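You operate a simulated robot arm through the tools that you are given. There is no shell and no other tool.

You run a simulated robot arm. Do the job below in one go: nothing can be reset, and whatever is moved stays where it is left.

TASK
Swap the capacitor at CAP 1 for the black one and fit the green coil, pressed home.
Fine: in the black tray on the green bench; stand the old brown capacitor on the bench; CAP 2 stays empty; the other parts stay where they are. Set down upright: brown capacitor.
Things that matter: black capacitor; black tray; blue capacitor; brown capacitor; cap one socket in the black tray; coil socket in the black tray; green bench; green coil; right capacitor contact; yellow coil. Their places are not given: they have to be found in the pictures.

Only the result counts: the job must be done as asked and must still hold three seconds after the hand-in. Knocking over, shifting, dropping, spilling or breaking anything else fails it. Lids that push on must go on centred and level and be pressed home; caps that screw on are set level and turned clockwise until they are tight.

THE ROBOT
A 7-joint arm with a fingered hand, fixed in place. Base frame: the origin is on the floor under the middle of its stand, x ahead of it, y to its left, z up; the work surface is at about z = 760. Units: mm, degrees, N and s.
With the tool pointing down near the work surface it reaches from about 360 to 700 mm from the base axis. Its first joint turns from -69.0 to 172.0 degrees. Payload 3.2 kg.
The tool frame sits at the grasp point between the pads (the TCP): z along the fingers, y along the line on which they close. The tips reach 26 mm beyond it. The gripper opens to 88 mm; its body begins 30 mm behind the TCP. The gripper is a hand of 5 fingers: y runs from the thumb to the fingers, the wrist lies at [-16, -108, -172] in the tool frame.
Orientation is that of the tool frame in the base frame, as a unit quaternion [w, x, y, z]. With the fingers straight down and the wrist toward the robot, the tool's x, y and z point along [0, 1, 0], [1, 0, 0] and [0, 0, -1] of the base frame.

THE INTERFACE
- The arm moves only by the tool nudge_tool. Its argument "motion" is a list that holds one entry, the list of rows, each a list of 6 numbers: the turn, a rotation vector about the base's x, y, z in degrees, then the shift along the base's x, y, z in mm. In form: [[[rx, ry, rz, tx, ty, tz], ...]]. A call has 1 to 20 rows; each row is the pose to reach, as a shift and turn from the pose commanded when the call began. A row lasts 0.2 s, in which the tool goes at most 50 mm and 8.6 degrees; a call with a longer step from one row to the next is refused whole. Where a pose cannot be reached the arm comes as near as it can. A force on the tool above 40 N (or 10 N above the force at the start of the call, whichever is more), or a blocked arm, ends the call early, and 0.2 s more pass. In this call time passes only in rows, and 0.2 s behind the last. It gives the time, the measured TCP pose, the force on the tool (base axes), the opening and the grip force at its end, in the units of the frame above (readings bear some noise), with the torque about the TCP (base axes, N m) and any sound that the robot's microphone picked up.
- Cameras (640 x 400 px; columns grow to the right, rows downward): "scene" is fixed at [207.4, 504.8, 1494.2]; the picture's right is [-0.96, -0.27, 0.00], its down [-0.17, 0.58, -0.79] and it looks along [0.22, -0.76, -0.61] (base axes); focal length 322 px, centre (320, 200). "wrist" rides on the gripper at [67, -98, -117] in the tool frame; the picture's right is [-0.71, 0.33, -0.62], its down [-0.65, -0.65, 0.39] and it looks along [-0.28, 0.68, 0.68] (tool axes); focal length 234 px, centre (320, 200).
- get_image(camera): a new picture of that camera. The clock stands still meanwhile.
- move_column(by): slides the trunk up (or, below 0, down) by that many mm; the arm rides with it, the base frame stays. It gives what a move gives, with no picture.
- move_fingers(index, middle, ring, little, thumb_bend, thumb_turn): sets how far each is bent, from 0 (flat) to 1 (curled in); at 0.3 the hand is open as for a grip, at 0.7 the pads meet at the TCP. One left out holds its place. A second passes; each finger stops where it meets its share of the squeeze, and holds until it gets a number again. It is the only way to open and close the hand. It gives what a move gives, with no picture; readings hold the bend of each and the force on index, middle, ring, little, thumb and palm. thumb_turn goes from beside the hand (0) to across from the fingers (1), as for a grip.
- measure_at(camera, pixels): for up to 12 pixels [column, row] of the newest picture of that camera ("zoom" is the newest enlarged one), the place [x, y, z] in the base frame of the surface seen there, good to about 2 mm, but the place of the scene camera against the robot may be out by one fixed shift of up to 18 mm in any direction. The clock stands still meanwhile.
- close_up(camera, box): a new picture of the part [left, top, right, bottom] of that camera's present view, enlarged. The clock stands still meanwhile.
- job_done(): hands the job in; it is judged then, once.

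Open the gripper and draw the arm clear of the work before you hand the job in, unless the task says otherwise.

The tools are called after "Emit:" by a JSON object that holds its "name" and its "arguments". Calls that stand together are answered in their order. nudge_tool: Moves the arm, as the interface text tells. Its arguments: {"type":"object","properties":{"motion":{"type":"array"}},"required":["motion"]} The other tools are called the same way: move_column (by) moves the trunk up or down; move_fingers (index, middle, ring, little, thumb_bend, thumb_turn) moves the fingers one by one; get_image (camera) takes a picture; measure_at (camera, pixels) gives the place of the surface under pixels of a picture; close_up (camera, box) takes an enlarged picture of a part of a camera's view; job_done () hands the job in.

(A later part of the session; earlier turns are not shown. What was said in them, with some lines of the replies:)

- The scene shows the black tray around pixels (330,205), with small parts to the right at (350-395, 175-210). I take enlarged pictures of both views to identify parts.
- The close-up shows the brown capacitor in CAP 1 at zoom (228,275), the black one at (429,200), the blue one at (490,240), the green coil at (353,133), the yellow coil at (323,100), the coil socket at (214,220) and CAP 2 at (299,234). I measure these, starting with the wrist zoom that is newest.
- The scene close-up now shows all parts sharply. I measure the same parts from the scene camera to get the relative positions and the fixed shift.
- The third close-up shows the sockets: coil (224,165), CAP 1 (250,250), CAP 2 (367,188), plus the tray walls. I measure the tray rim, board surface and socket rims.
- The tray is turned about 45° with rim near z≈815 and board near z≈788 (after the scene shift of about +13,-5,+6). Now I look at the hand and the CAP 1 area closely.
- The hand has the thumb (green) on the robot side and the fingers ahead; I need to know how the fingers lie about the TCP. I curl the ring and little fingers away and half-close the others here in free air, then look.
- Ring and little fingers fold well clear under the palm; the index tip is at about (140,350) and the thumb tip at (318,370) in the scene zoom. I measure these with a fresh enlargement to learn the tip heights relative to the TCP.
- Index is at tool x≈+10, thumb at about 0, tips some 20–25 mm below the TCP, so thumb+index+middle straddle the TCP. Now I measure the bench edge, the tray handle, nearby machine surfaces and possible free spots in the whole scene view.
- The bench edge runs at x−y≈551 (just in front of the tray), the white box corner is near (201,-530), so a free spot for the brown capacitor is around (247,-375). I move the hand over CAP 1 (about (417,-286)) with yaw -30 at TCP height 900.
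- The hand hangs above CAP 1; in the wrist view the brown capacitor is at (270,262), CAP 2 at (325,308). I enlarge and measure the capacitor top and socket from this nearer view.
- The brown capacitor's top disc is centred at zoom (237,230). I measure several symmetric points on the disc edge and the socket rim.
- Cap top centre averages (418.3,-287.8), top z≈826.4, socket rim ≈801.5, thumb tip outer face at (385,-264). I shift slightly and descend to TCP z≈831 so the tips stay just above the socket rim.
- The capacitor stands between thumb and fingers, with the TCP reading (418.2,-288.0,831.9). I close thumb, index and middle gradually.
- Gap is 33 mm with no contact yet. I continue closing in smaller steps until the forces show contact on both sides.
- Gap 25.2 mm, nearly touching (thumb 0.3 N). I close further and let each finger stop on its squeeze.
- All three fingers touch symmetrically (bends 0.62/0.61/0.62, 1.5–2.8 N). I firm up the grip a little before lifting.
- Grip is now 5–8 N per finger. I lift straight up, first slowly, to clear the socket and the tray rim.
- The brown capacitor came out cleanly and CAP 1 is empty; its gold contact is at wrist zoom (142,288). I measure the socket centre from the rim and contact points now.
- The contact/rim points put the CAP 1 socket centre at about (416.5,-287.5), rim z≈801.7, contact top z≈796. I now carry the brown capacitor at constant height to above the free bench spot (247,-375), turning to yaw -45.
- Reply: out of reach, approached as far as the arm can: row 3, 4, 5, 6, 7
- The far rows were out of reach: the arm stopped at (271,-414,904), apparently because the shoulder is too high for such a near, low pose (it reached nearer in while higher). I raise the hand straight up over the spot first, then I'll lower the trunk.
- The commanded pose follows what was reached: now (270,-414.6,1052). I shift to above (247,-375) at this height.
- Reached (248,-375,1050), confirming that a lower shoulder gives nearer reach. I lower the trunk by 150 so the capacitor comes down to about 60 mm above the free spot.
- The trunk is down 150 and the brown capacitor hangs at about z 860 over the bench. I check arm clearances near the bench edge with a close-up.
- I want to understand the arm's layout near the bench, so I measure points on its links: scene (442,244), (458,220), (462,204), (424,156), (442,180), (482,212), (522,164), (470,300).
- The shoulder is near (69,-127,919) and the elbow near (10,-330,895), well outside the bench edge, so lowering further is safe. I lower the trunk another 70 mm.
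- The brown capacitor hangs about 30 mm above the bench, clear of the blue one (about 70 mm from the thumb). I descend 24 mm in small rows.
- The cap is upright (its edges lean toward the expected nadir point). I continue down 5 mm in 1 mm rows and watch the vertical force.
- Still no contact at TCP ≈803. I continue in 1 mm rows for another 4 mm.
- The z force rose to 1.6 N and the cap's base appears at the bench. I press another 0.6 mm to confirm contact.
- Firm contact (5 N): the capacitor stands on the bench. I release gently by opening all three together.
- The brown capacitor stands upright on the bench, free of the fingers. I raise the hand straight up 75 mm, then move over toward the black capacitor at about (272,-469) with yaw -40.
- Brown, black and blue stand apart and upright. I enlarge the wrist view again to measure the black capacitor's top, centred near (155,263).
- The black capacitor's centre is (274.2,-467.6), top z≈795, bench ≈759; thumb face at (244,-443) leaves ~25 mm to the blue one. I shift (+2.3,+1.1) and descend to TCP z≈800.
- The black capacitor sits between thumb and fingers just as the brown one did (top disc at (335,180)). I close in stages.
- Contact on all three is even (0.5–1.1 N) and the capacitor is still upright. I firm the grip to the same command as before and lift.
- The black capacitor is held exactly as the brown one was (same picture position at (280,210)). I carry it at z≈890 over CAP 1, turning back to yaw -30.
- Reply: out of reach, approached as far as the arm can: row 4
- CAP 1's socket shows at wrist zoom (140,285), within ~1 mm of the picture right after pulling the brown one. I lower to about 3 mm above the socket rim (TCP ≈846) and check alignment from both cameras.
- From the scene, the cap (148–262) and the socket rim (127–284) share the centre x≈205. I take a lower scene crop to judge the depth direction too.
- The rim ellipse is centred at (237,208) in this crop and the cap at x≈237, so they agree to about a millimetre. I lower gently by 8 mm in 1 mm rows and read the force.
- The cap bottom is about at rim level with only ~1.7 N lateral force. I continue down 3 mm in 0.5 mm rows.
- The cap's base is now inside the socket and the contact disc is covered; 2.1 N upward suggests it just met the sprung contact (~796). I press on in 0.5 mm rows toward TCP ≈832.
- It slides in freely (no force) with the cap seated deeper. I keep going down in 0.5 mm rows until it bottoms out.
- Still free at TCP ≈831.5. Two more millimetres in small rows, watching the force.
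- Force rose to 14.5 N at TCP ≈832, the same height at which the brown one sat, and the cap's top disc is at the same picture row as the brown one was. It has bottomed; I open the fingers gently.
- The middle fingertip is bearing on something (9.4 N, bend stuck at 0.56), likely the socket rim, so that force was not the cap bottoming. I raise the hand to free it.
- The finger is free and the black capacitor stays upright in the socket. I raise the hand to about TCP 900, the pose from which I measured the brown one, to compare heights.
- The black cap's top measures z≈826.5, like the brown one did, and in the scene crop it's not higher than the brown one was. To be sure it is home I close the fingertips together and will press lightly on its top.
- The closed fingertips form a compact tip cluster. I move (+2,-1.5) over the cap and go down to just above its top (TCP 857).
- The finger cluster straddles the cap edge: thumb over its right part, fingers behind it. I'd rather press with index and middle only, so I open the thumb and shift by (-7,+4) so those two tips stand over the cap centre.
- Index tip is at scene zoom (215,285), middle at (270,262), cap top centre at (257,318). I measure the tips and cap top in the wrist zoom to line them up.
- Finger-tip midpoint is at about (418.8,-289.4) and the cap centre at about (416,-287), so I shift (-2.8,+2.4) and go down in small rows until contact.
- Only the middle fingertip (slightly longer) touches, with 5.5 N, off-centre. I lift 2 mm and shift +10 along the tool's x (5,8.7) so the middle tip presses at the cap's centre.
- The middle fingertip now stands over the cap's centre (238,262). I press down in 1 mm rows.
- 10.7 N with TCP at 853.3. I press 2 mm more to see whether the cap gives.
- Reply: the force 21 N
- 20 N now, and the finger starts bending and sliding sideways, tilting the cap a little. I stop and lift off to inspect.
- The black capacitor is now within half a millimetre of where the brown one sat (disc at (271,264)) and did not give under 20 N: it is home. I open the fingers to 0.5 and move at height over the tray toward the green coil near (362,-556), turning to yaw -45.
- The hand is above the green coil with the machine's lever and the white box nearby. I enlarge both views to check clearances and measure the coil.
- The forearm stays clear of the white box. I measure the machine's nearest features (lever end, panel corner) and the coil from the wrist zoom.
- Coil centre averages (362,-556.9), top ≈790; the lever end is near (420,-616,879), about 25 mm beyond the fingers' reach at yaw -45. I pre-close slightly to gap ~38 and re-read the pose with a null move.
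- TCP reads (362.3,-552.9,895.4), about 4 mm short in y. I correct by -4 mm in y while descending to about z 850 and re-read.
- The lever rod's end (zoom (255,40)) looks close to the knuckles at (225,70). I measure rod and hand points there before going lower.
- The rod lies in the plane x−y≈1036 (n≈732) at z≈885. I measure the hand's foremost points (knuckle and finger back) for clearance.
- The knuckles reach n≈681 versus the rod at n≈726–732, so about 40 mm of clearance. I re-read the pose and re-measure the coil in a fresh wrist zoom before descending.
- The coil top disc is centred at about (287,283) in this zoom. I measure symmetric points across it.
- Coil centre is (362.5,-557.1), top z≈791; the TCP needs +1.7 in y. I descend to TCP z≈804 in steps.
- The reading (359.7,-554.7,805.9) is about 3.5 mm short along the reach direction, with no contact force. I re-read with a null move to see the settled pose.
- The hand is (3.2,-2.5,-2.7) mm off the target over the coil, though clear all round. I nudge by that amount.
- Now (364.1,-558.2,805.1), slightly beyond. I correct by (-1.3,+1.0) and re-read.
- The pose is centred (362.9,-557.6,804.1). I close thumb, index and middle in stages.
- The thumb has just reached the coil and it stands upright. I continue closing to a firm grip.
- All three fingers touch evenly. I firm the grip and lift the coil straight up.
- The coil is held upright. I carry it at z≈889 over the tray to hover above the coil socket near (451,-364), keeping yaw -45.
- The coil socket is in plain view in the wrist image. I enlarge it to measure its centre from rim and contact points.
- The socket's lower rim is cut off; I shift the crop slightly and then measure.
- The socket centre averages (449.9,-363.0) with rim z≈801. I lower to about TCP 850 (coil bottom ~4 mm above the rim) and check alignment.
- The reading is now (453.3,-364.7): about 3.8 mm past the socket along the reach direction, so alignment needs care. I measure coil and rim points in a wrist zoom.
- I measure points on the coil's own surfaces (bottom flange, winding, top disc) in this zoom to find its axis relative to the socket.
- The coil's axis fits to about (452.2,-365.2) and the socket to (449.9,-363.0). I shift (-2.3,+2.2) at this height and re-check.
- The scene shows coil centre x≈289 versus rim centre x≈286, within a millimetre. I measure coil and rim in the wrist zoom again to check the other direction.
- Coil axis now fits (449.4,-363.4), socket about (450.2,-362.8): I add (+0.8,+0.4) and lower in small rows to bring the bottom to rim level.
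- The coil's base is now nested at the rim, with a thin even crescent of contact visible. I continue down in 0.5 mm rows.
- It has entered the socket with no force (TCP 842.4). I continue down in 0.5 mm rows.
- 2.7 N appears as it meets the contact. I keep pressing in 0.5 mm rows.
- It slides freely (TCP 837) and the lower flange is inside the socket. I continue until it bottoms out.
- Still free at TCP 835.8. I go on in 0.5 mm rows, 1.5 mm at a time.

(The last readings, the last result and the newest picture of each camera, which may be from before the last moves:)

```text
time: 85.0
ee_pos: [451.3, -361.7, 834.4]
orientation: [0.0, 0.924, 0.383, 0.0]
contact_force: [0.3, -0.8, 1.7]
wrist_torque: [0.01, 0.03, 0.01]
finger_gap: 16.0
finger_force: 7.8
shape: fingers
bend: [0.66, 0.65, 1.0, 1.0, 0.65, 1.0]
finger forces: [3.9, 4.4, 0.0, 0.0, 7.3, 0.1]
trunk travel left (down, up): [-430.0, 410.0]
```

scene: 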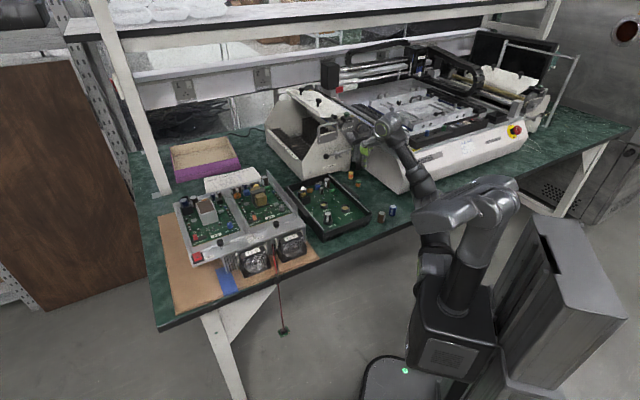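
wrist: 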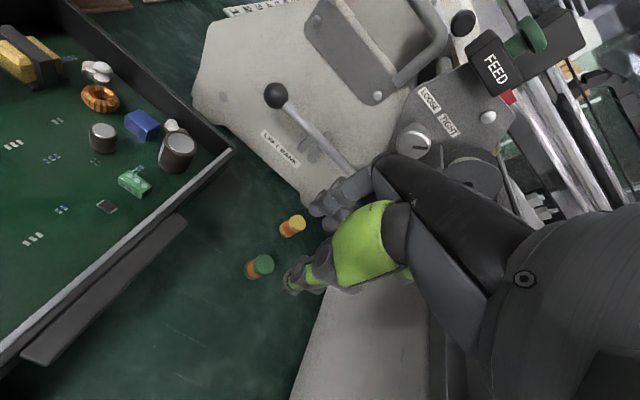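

Force just starts (1.7 N) at TCP 834.4. I press another millimetre.

Emit:
{"name": "nudge_tool", "arguments": {"motion": [[[0, 0, 0, 0, 0, -0.5], [0, 0, 0, 0, 0, -1], [0, 0, 0, 0, 0, -1]]]}}

Emit:
{"name": "close_up", "arguments": {"camera": "scene", "box": [310, 195, 342, 215]}}

Emit:
{"name": "close_up", "arguments": {"camera": "wrist", "box": [255, 220, 315, 265]}}

```text
time: 85.8
ee_pos: [450.1, -362.0, 832.9]
orientation: [0.001, 0.924, 0.383, 0.0]
contact_force: [1.4, -1.1, 5.5]
wrist_torque: [-0.01, -0.01, 0.01]
finger_gap: 15.5
finger_force: 7.8
shape: fingers
bend: [0.66, 0.65, 1.0, 1.0, 0.65, 1.0]
finger forces: [4.5, 4.9, 0.0, 0.1, 7.2, 0.1]
trunk travel left (down, up): [-430.0, 410.0]
```

```text
16.00 times, centred on (326, 205) of scene
```

zoom: 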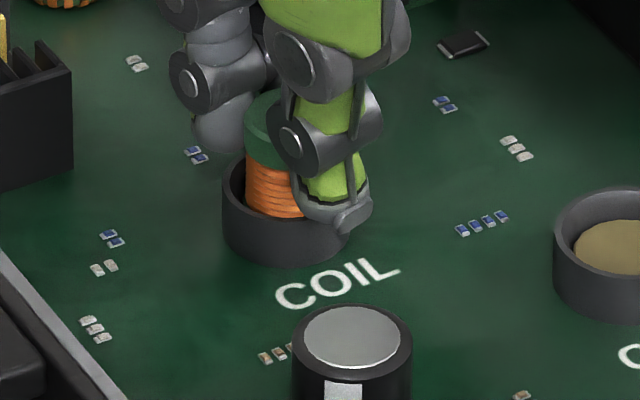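

```text
8.89 times, centred on (285, 242) of wrist
```

zoom: 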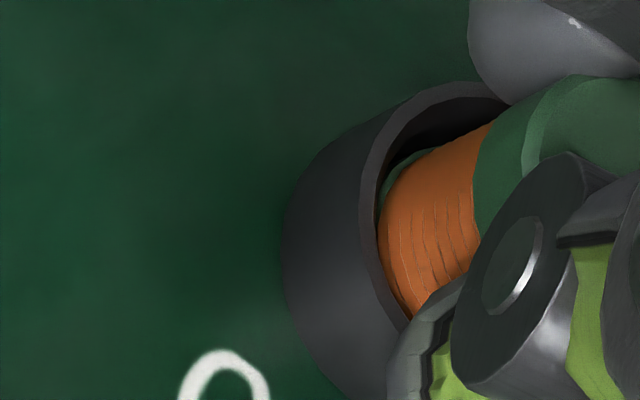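

5.5 N spread evenly over the fingers, so the coil itself is bearing. I press one more millimetre to confirm it is firm.

Emit:
{"name": "nudge_tool", "arguments": {"motion": [[[0, 0, 0, 0, 0, -0.5], [0, 0, 0, 0, 0, -1], [0, 0, 0, 0, 0, -1]]]}}

Emit:
{"name": "close_up", "arguments": {"camera": "scene", "box": [310, 195, 342, 215]}}

```text
time: 86.6
ee_pos: [449.7, -361.4, 832.0]
orientation: [0.001, 0.924, 0.383, 0.001]
contact_force: [1.5, -1.9, 8.4]
wrist_torque: [-0.05, -0.06, 0.0]
finger_gap: 15.6
finger_force: 9.2
shape: fingers
bend: [0.66, 0.65, 1.0, 1.0, 0.65, 1.0]
finger forces: [4.9, 5.7, 0.0, 0.0, 7.1, 0.0]
trunk travel left (down, up): [-430.0, 410.0]
```

```text
16.00 times, centred on (326, 205) of scene
```

zoom: 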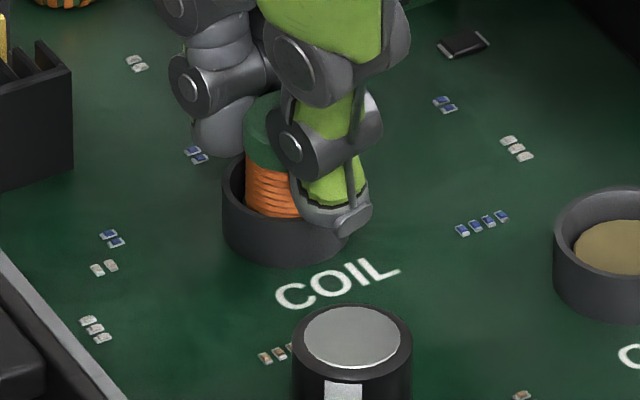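

The force is 8.4 N at TCP 832 and the coil no longer sinks. I take off part of the preload (+0.8 mm) and then open the fingers.

Emit:
{"name": "nudge_tool", "arguments": {"motion": [[[0, 0, 0, 0, 0, 0.8]]]}}

Emit:
{"name": "move_fingers", "arguments": {"index": 0.62, "middle": 0.62, "thumb_bend": 0.62}}

Emit:
{"name": "move_fingers", "arguments": {"index": 0.57, "middle": 0.57, "thumb_bend": 0.57}}

Emit:
{"name": "close_up", "arguments": {"camera": "scene", "box": [310, 195, 342, 215]}}

```text
time: 87.0
ee_pos: [449.1, -361.6, 832.7]
orientation: [0.0, 0.924, 0.383, 0.0]
contact_force: [2.7, -0.6, 5.6]
wrist_torque: [-0.03, -0.03, 0.01]
finger_gap: 15.8
finger_force: 8.5
shape: fingers
bend: [0.66, 0.65, 1.0, 1.0, 0.65, 1.0]
finger forces: [4.6, 5.3, 0.0, 0.0, 7.5, 0.0]
trunk travel left (down, up): [-430.0, 410.0]
```

```text
time: 88.0
ee_pos: [450.9, -362.4, 832.6]
orientation: [0.001, 0.924, 0.383, 0.001]
contact_force: [0.1, -0.2, -0.6]
wrist_torque: [-0.01, 0.01, -0.02]
finger_gap: 20.4
finger_force: 0.2
shape: fingers
bend: [0.62, 0.62, 1.0, 1.0, 0.62, 1.0]
finger forces: [0.2, 0.0, 0.1, 0.0, 0.1, 0.1]
trunk travel left (down, up): [-430.0, 410.0]
```

```text
time: 89.0
ee_pos: [449.6, -363.0, 833.6]
orientation: [0.0, 0.924, 0.383, 0.0]
contact_force: [-0.2, -1.0, -0.3]
wrist_torque: [-0.03, -0.02, 0.0]
finger_gap: 32.6
finger_force: 0.0
shape: fingers
bend: [0.56, 0.56, 1.0, 1.0, 0.56, 1.0]
finger forces: [0.1, 0.1, 0.0, 0.0, 0.0, 0.0]
trunk travel left (down, up): [-430.0, 410.0]
```

```text
16.00 times, centred on (326, 205) of scene
```

zoom: 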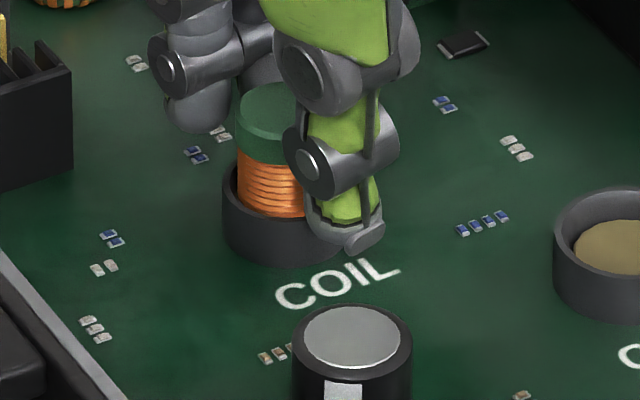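

The coil is released and sits near the socket's centre. I open further, rise 65 mm and inspect the coil's height and tilt.

Emit:
{"name": "move_fingers", "arguments": {"index": 0.5, "middle": 0.5, "thumb_bend": 0.5}}

Emit:
{"name": "nudge_tool", "arguments": {"motion": [[[0, 0, 0, 0, 0, 4], [0, 0, 0, 0, 0, 12], [0, 0, 0, 0, 0, 28], [0, 0, 0, 0, 0, 48], [0, 0, 0, 0, 0, 62], [0, 0, 0, 0, 0, 62]]]}}

Emit:
{"name": "close_up", "arguments": {"camera": "scene", "box": [310, 195, 342, 215]}}

Emit:
{"name": "close_up", "arguments": {"camera": "wrist", "box": [240, 220, 320, 280]}}

```text
time: 90.0
ee_pos: [450.7, -362.4, 832.5]
orientation: [0.0, 0.924, 0.382, 0.001]
contact_force: [0.3, -0.2, -0.3]
wrist_torque: [0.02, -0.02, 0.0]
finger_gap: 45.2
finger_force: 0.1
shape: fingers
bend: [0.5, 0.5, 1.0, 1.0, 0.5, 1.0]
finger forces: [0.0, 0.0, 0.1, 0.0, 0.0, 0.0]
trunk travel left (down, up): [-430.0, 410.0]
```

```text
time: 91.4
ee_pos: [451.7, -361.9, 894.0]
orientation: [0.0, 0.924, 0.383, -0.001]
contact_force: [0.0, 0.6, 0.2]
wrist_torque: [0.0, -0.02, -0.02]
finger_gap: 45.2
finger_force: 0.0
shape: fingers
bend: [0.5, 0.5, 1.0, 1.0, 0.5, 1.0]
finger forces: [0.0, 0.0, 0.1, 0.0, 0.0, 0.0]
trunk travel left (down, up): [-430.0, 410.0]
```

```text
16.00 times, centred on (326, 205) of scene
```

zoom: 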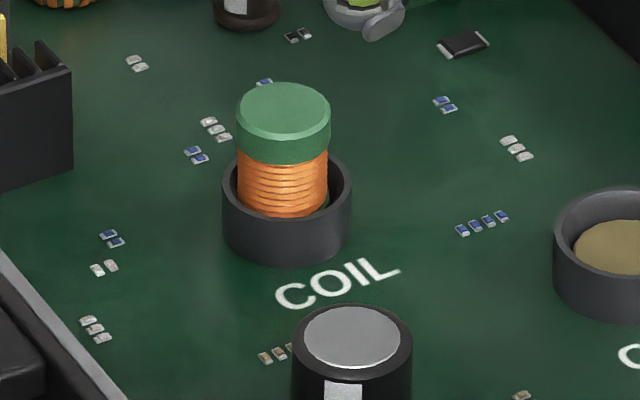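

```text
6.67 times, centred on (280, 250) of wrist
```

zoom: 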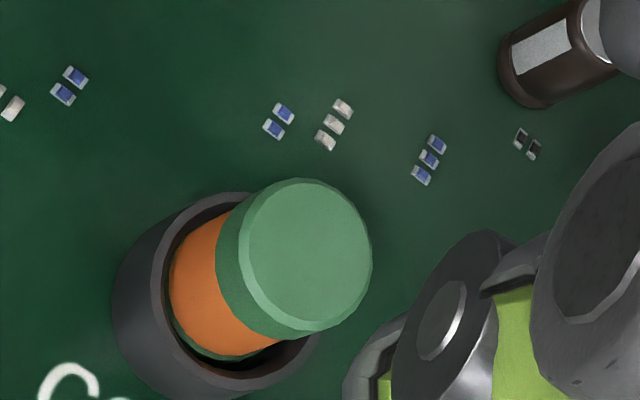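

The coil stands upright in its socket. I measure its top height and position from the wrist zoom, and also socket rim points.

Emit:
{"name": "measure_at", "arguments": {"camera": "zoom", "pixels": [[303, 255], [270, 255], [340, 255], [303, 215], [303, 300], [280, 230], [330, 285], [165, 290], [200, 210], [260, 380], [310, 350], [285, 285]]}}

Emit:
{"name": "close_up", "arguments": {"camera": "wrist", "box": [250, 225, 310, 270]}}

Emit:
{"name": "close_up", "arguments": {"camera": "scene", "box": [316, 197, 332, 209]}}

```text
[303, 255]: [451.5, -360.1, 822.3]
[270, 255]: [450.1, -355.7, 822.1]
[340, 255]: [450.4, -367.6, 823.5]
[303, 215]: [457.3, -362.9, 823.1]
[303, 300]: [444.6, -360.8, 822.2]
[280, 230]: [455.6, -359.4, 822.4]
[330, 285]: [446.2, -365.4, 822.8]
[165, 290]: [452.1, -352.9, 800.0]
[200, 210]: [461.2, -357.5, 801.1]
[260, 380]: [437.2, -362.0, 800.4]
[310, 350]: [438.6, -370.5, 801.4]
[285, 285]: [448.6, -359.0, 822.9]
```

```text
8.89 times, centred on (280, 248) of wrist
```

zoom: 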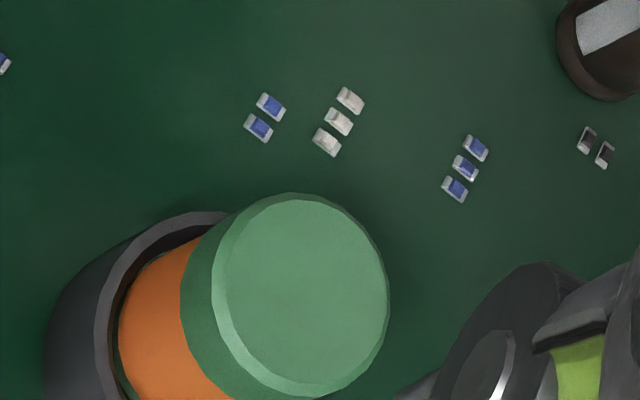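

```text
16.00 times, centred on (324, 203) of scene
```

zoom: 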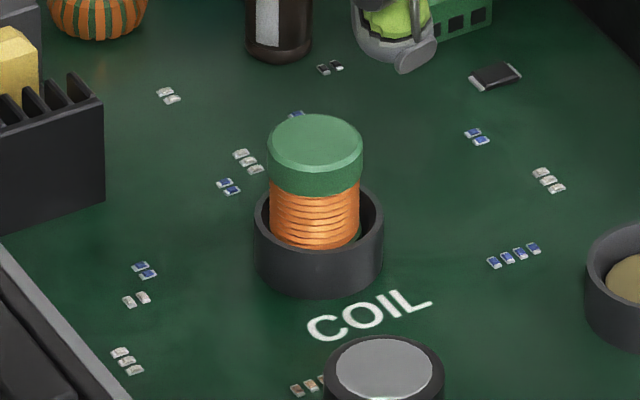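

The coil's top is at z≈822.7, meaning its base is at ≈791.5, matching the capacitor's seat (≈791). To make sure it is pressed home I'll push gently with the middle fingertip: I close index and middle and line the tip up over the coil (TCP +14.4 in y).

Emit:
{"name": "move_fingers", "arguments": {"index": 0.7, "middle": 0.7, "thumb_bend": 0.45}}

Emit:
{"name": "nudge_tool", "arguments": {"motion": [[[0, 0, 0, -0.5, 14.4, 0], [0, 0, 0, -0.5, 14.4, -15], [0, 0, 0, -0.5, 14.4, -30], [0, 0, 0, -0.5, 14.4, -37], [0, 0, 0, -0.5, 14.4, -37]]]}}

Emit:
{"name": "close_up", "arguments": {"camera": "scene", "box": [308, 190, 340, 215]}}

Emit:
{"name": "close_up", "arguments": {"camera": "wrist", "box": [250, 190, 350, 270]}}

```text
time: 92.4
ee_pos: [450.3, -362.1, 894.1]
orientation: [0.0, 0.924, 0.383, 0.001]
contact_force: [-0.7, 0.5, -0.5]
wrist_torque: [0.01, 0.05, 0.0]
finger_gap: 30.4
finger_force: 0.1
shape: fingers
bend: [0.7, 0.7, 1.0, 1.0, 0.45, 0.99]
finger forces: [0.0, 0.0, 0.0, 0.1, 0.1, 0.0]
trunk travel left (down, up): [-430.0, 410.0]
```

```text
time: 93.6
ee_pos: [449.3, -348.1, 857.8]
orientation: [0.0, 0.924, 0.383, 0.001]
contact_force: [0.2, 0.7, -0.7]
wrist_torque: [0.02, 0.0, 0.05]
finger_gap: 30.5
finger_force: 0.0
shape: fingers
bend: [0.7, 0.7, 1.0, 1.0, 0.45, 0.99]
finger forces: [0.0, 0.1, 0.1, 0.0, 0.1, 0.0]
trunk travel left (down, up): [-430.0, 410.0]
```

```text
16.00 times, centred on (324, 202) of scene
```

zoom: 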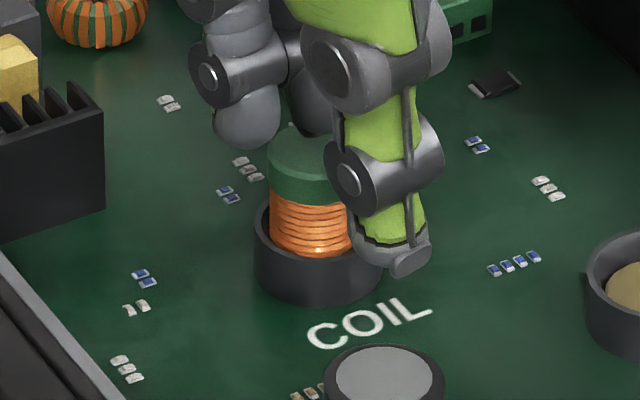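

```text
5.00 times, centred on (300, 230) of wrist
```

zoom: 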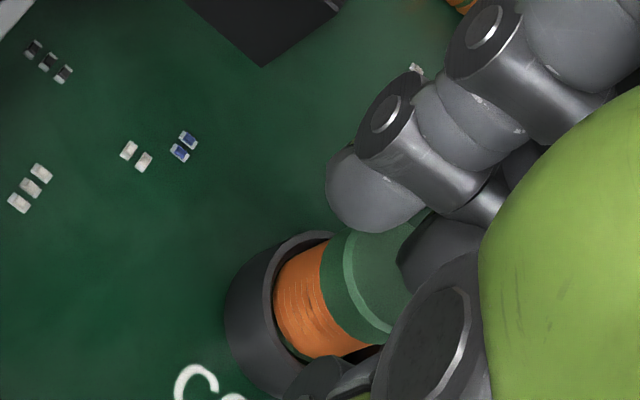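

The middle tip hangs about 6 mm above the coil's top. I lower gently in 1 mm rows until contact.

Emit:
{"name": "nudge_tool", "arguments": {"motion": [[[0, 0, 0, 0.8, 0, -2], [0, 0, 0, 0.8, 0, -4], [0, 0, 0, 0.8, 0, -5], [0, 0, 0, 0.8, 0, -6], [0, 0, 0, 0.8, 0, -7], [0, 0, 0, 0.8, 0, -7]]]}}

Emit:
{"name": "close_up", "arguments": {"camera": "scene", "box": [308, 190, 340, 215]}}

Emit:
{"name": "close_up", "arguments": {"camera": "wrist", "box": [250, 190, 350, 270]}}

```text
time: 95.0
ee_pos: [449.2, -346.6, 851.3]
orientation: [-0.001, 0.924, 0.382, 0.001]
contact_force: [0.0, -0.8, 2.1]
wrist_torque: [-0.02, -0.01, 0.0]
finger_gap: 30.3
finger_force: 1.1
shape: fingers
bend: [0.7, 0.7, 1.0, 1.0, 0.45, 0.99]
finger forces: [0.0, 1.6, 0.0, 0.0, 0.0, 0.1]
trunk travel left (down, up): [-430.0, 410.0]
```

```text
16.00 times, centred on (324, 202) of scene
```

zoom: 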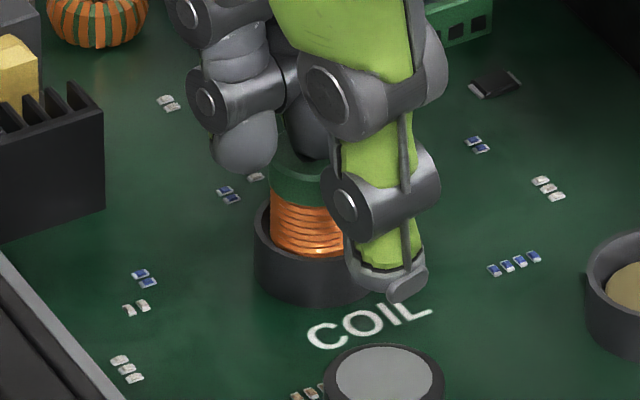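

```text
5.00 times, centred on (300, 230) of wrist
```

zoom: 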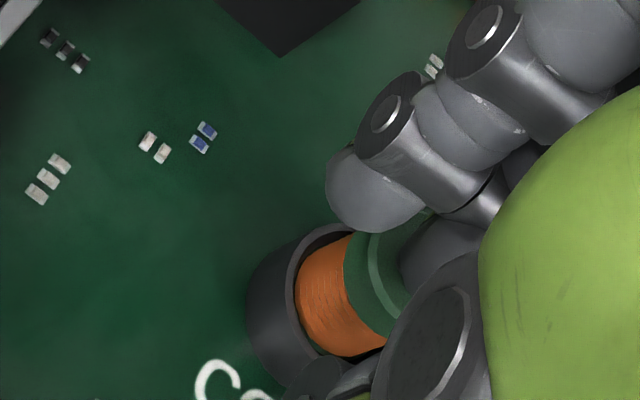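

The middle tip touches (1.6 N) near the coil's centre. I press 3 mm more in 1 mm rows and watch the force.

Emit:
{"name": "nudge_tool", "arguments": {"motion": [[[0, 0, 0, 0, 0, -1], [0, 0, 0, 0, 0, -2], [0, 0, 0, 0, 0, -2]]]}}

Emit:
{"name": "close_up", "arguments": {"camera": "scene", "box": [308, 190, 340, 215]}}

```text
time: 95.8
ee_pos: [450.0, -348.4, 848.2]
orientation: [0.001, 0.924, 0.382, 0.0]
contact_force: [-0.3, -0.4, 5.1]
wrist_torque: [-0.1, 0.03, 0.0]
finger_gap: 30.4
finger_force: 2.5
shape: fingers
bend: [0.7, 0.71, 1.0, 1.0, 0.45, 0.99]
finger forces: [0.1, 5.5, 0.0, 0.1, 0.0, 0.0]
trunk travel left (down, up): [-430.0, 410.0]
```

```text
16.00 times, centred on (324, 202) of scene
```

zoom: 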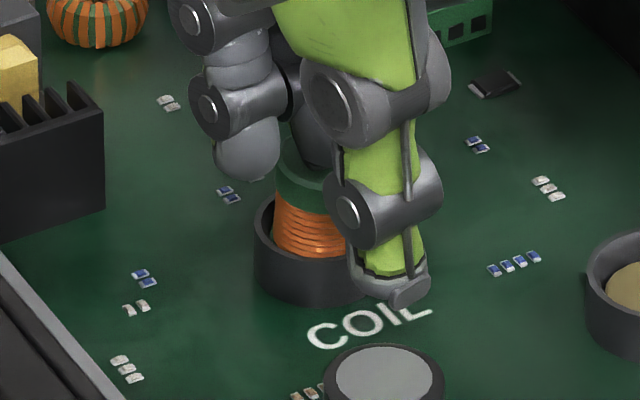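

5 N and the coil holds. I press 2 mm more, then lift off.

Emit:
{"name": "nudge_tool", "arguments": {"motion": [[[0, 0, 0, 0, 0, -1], [0, 0, 0, 0, 0, -2], [0, 0, 0, 0, 0, -2]]]}}

Emit:
{"name": "close_up", "arguments": {"camera": "scene", "box": [308, 190, 340, 215]}}

```text
time: 96.6
ee_pos: [450.9, -347.5, 846.9]
orientation: [0.0, 0.924, 0.383, 0.0]
contact_force: [-0.8, -0.5, 7.5]
wrist_torque: [-0.05, 0.09, -0.01]
finger_gap: 30.0
finger_force: 3.4
shape: fingers
bend: [0.7, 0.71, 1.0, 1.0, 0.45, 0.99]
finger forces: [0.0, 7.8, 0.0, 0.0, 0.1, 0.0]
trunk travel left (down, up): [-430.0, 410.0]
```

```text
16.00 times, centred on (324, 202) of scene
```

zoom: 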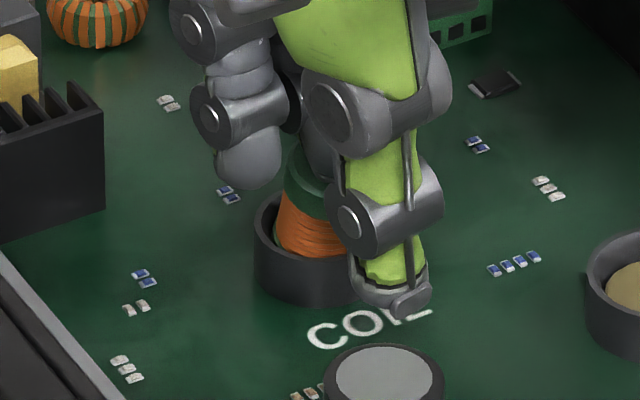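

The coil is starting to tilt (its left edge leans from (286,185) to (275,250)), so the press is off-centre. I lift off straight away and inspect.

Emit:
{"name": "nudge_tool", "arguments": {"motion": [[[0, 0, 0, 0, 0, 2], [0, 0, 0, 0, 0, 6], [0, 0, 0, 0, 0, 16], [0, 0, 0, 0, 0, 32], [0, 0, 0, 0, 0, 48], [0, 0, 0, 0, 0, 48]]]}}

Emit:
{"name": "close_up", "arguments": {"camera": "scene", "box": [308, 190, 340, 215]}}

Emit:
{"name": "close_up", "arguments": {"camera": "wrist", "box": [250, 210, 350, 290]}}

```text
time: 98.0
ee_pos: [451.8, -348.7, 895.4]
orientation: [0.0, 0.924, 0.383, 0.0]
contact_force: [-0.4, 0.2, 0.2]
wrist_torque: [-0.01, 0.01, 0.0]
finger_gap: 30.4
finger_force: 0.0
shape: fingers
bend: [0.7, 0.7, 1.0, 1.0, 0.45, 0.99]
finger forces: [0.0, 0.0, 0.0, 0.0, 0.0, 0.0]
trunk travel left (down, up): [-430.0, 410.0]
```

```text
16.00 times, centred on (324, 202) of scene
```

zoom: 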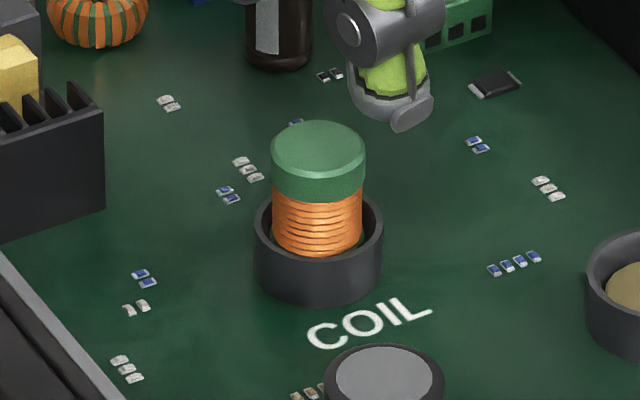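

```text
5.00 times, centred on (300, 250) of wrist
```

zoom: 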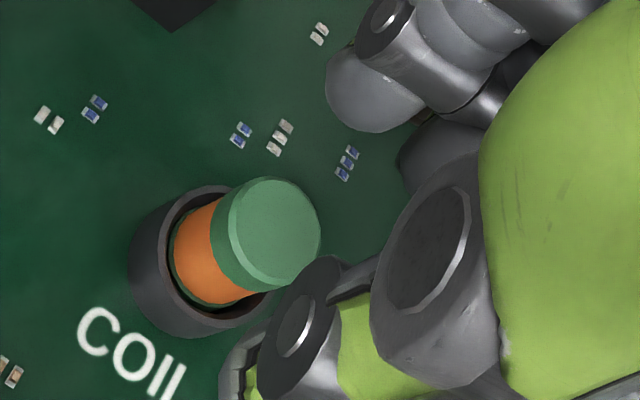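

The coil has settled back upright and centred in its socket (top disc at (318,150), rim centre 318), with its height unchanged under the press: it is home. I now raise the trunk 150 mm to lift the arm clear, then open the hand.

Emit:
{"name": "move_column", "arguments": {"by": 150}}

Emit:
{"name": "move_fingers", "arguments": {"index": 0.3, "middle": 0.3, "ring": 0.3, "little": 0.3, "thumb_bend": 0.3}}

Emit:
{"name": "nudge_tool", "arguments": {"motion": [[[0, 0, 5, -20, 20, 0], [0, 0, 10, -40, 40, 0], [0, 0, 18, -60, 60, 0], [0, 0, 26, -80, 80, 0], [0, 0, 34, -100, 100, 0], [0, 0, 40, -115, 115, 0], [0, 0, 40, -115, 115, 0]]]}}

Emit:
{"name": "get_image", "arguments": {"camera": "scene"}}

Emit:
{"name": "close_up", "arguments": {"camera": "scene", "box": [290, 165, 418, 245]}}

Emit:
{"name": "get_image", "arguments": {"camera": "wrist"}}

```text
time: 99.8
ee_pos: [450.8, -348.3, 1045.2]
orientation: [0.0, 0.924, 0.383, 0.0]
contact_force: [0.1, -0.8, 0.4]
wrist_torque: [0.02, 0.0, 0.0]
finger_gap: 30.4
finger_force: 0.2
shape: fingers
bend: [0.7, 0.7, 1.0, 1.0, 0.45, 0.99]
finger forces: [0.1, 0.0, 0.1, 0.0, 0.1, 0.0]
trunk travel left (down, up): [-580.0, 260.0]
```

```text
time: 100.8
ee_pos: [451.2, -348.1, 1044.5]
orientation: [0.001, 0.924, 0.382, 0.0]
contact_force: [-0.4, 0.6, -0.5]
wrist_torque: [0.01, 0.01, 0.01]
finger_gap: 87.6
finger_force: 0.1
shape: fingers
bend: [0.3, 0.3, 0.3, 0.3, 0.3, 0.97]
finger forces: [0.0, 0.0, 0.1, 0.0, 0.0, 0.1]
trunk travel left (down, up): [-580.0, 260.0]
```

```text
time: 102.4
ee_pos: [335.8, -233.6, 1047.1]
orientation: [0.0, 0.736, 0.677, -0.001]
contact_force: [0.3, -0.1, -0.4]
wrist_torque: [0.05, 0.02, 0.0]
finger_gap: 87.5
finger_force: 0.1
shape: fingers
bend: [0.3, 0.3, 0.3, 0.3, 0.3, 0.97]
finger forces: [0.0, 0.0, 0.0, 0.1, 0.0, 0.0]
trunk travel left (down, up): [-580.0, 260.0]
```

```text
taken
```

scene: 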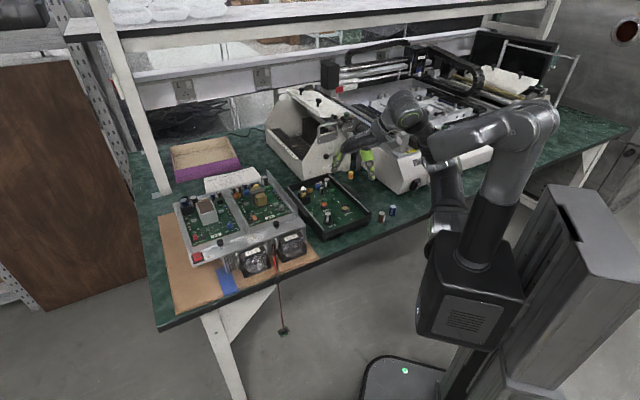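

```text
5.00 times, centred on (354, 205) of scene
```

zoom: 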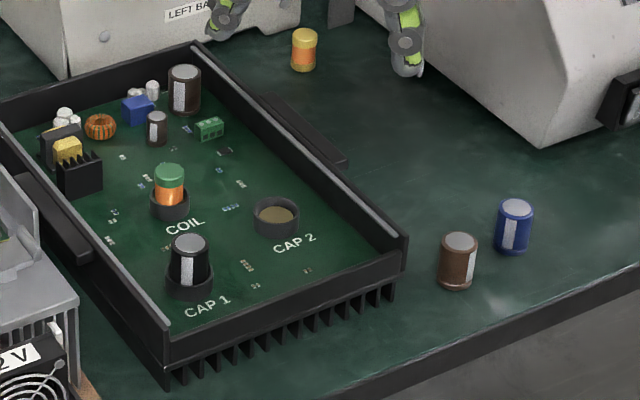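

```text
taken
```

wrist: 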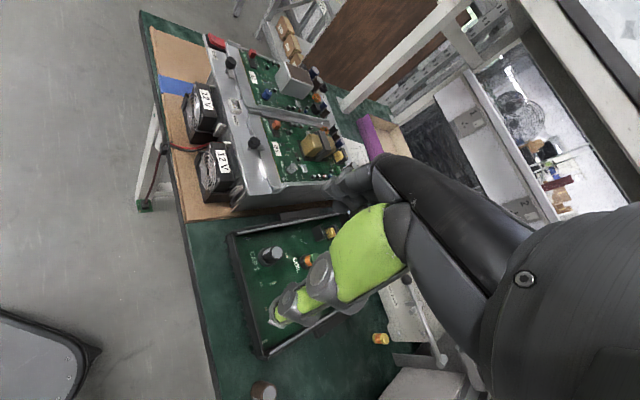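

Everything stands as wanted: black cap in CAP 1, green coil in COIL, CAP 2 empty, brown and blue upright on the bench, yellow untouched. I take one last close-up with the same crop as at the start to compare seating heights.

Emit:
{"name": "close_up", "arguments": {"camera": "scene", "box": [290, 180, 386, 240]}}

Emit:
{"name": "close_up", "arguments": {"camera": "scene", "box": [315, 200, 347, 220]}}

Emit:
{"name": "measure_at", "arguments": {"camera": "zoom", "pixels": [[265, 250], [250, 265], [285, 240], [200, 45], [180, 60], [220, 40], [545, 165], [200, 70]]}}

```text
6.67 times, centred on (338, 210) of scene
```

zoom: 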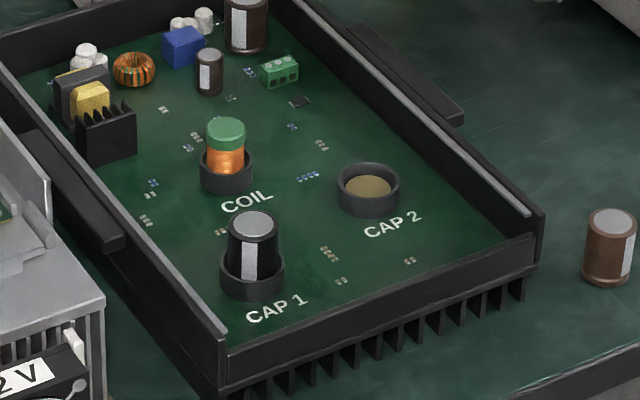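

```text
16.00 times, centred on (331, 210) of scene
```

zoom: 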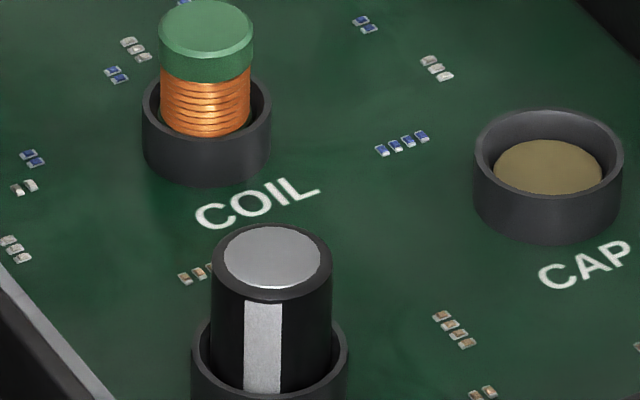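

```text
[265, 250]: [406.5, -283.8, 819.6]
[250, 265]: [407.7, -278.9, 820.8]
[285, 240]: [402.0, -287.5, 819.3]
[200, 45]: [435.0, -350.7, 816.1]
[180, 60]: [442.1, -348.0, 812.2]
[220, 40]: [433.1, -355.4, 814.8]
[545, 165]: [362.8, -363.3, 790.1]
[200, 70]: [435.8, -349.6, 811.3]
```

The seating heights match the original (black top at the brown one's level, coil base at the same depth), all other parts stand where they should, and the open hand is well clear at (336,-234,1047). I hand the job in.

Emit:
{"name": "job_done", "arguments": {}}

```text
The job is handed in.
```

The job is handed in. The black capacitor is in CAP 1, the green coil is in its socket, and the old brown capacitor stands upright on the bench beside the tray.

- **Black capacitor:** its top is within about 1 mm of where the brown one's top was, and it did not move under a press of about 20 N.
- **Green coil:** it sits upright and centred, about as deep as the capacitor. It did not sink under 8 N while I still held it. A later press with one fingertip, about 7.5 N, tilted it slightly, but it settled back upright at the same height.
- **Other parts:** CAP 2 is empty. The blue capacitor and the yellow coil were not touched.
- **Tray shift:** comparing the first and last pictures, the black tray seems to have moved by about 1 mm during the work. I could not put that back.

I opened the hand and drew the arm clear before handing in.
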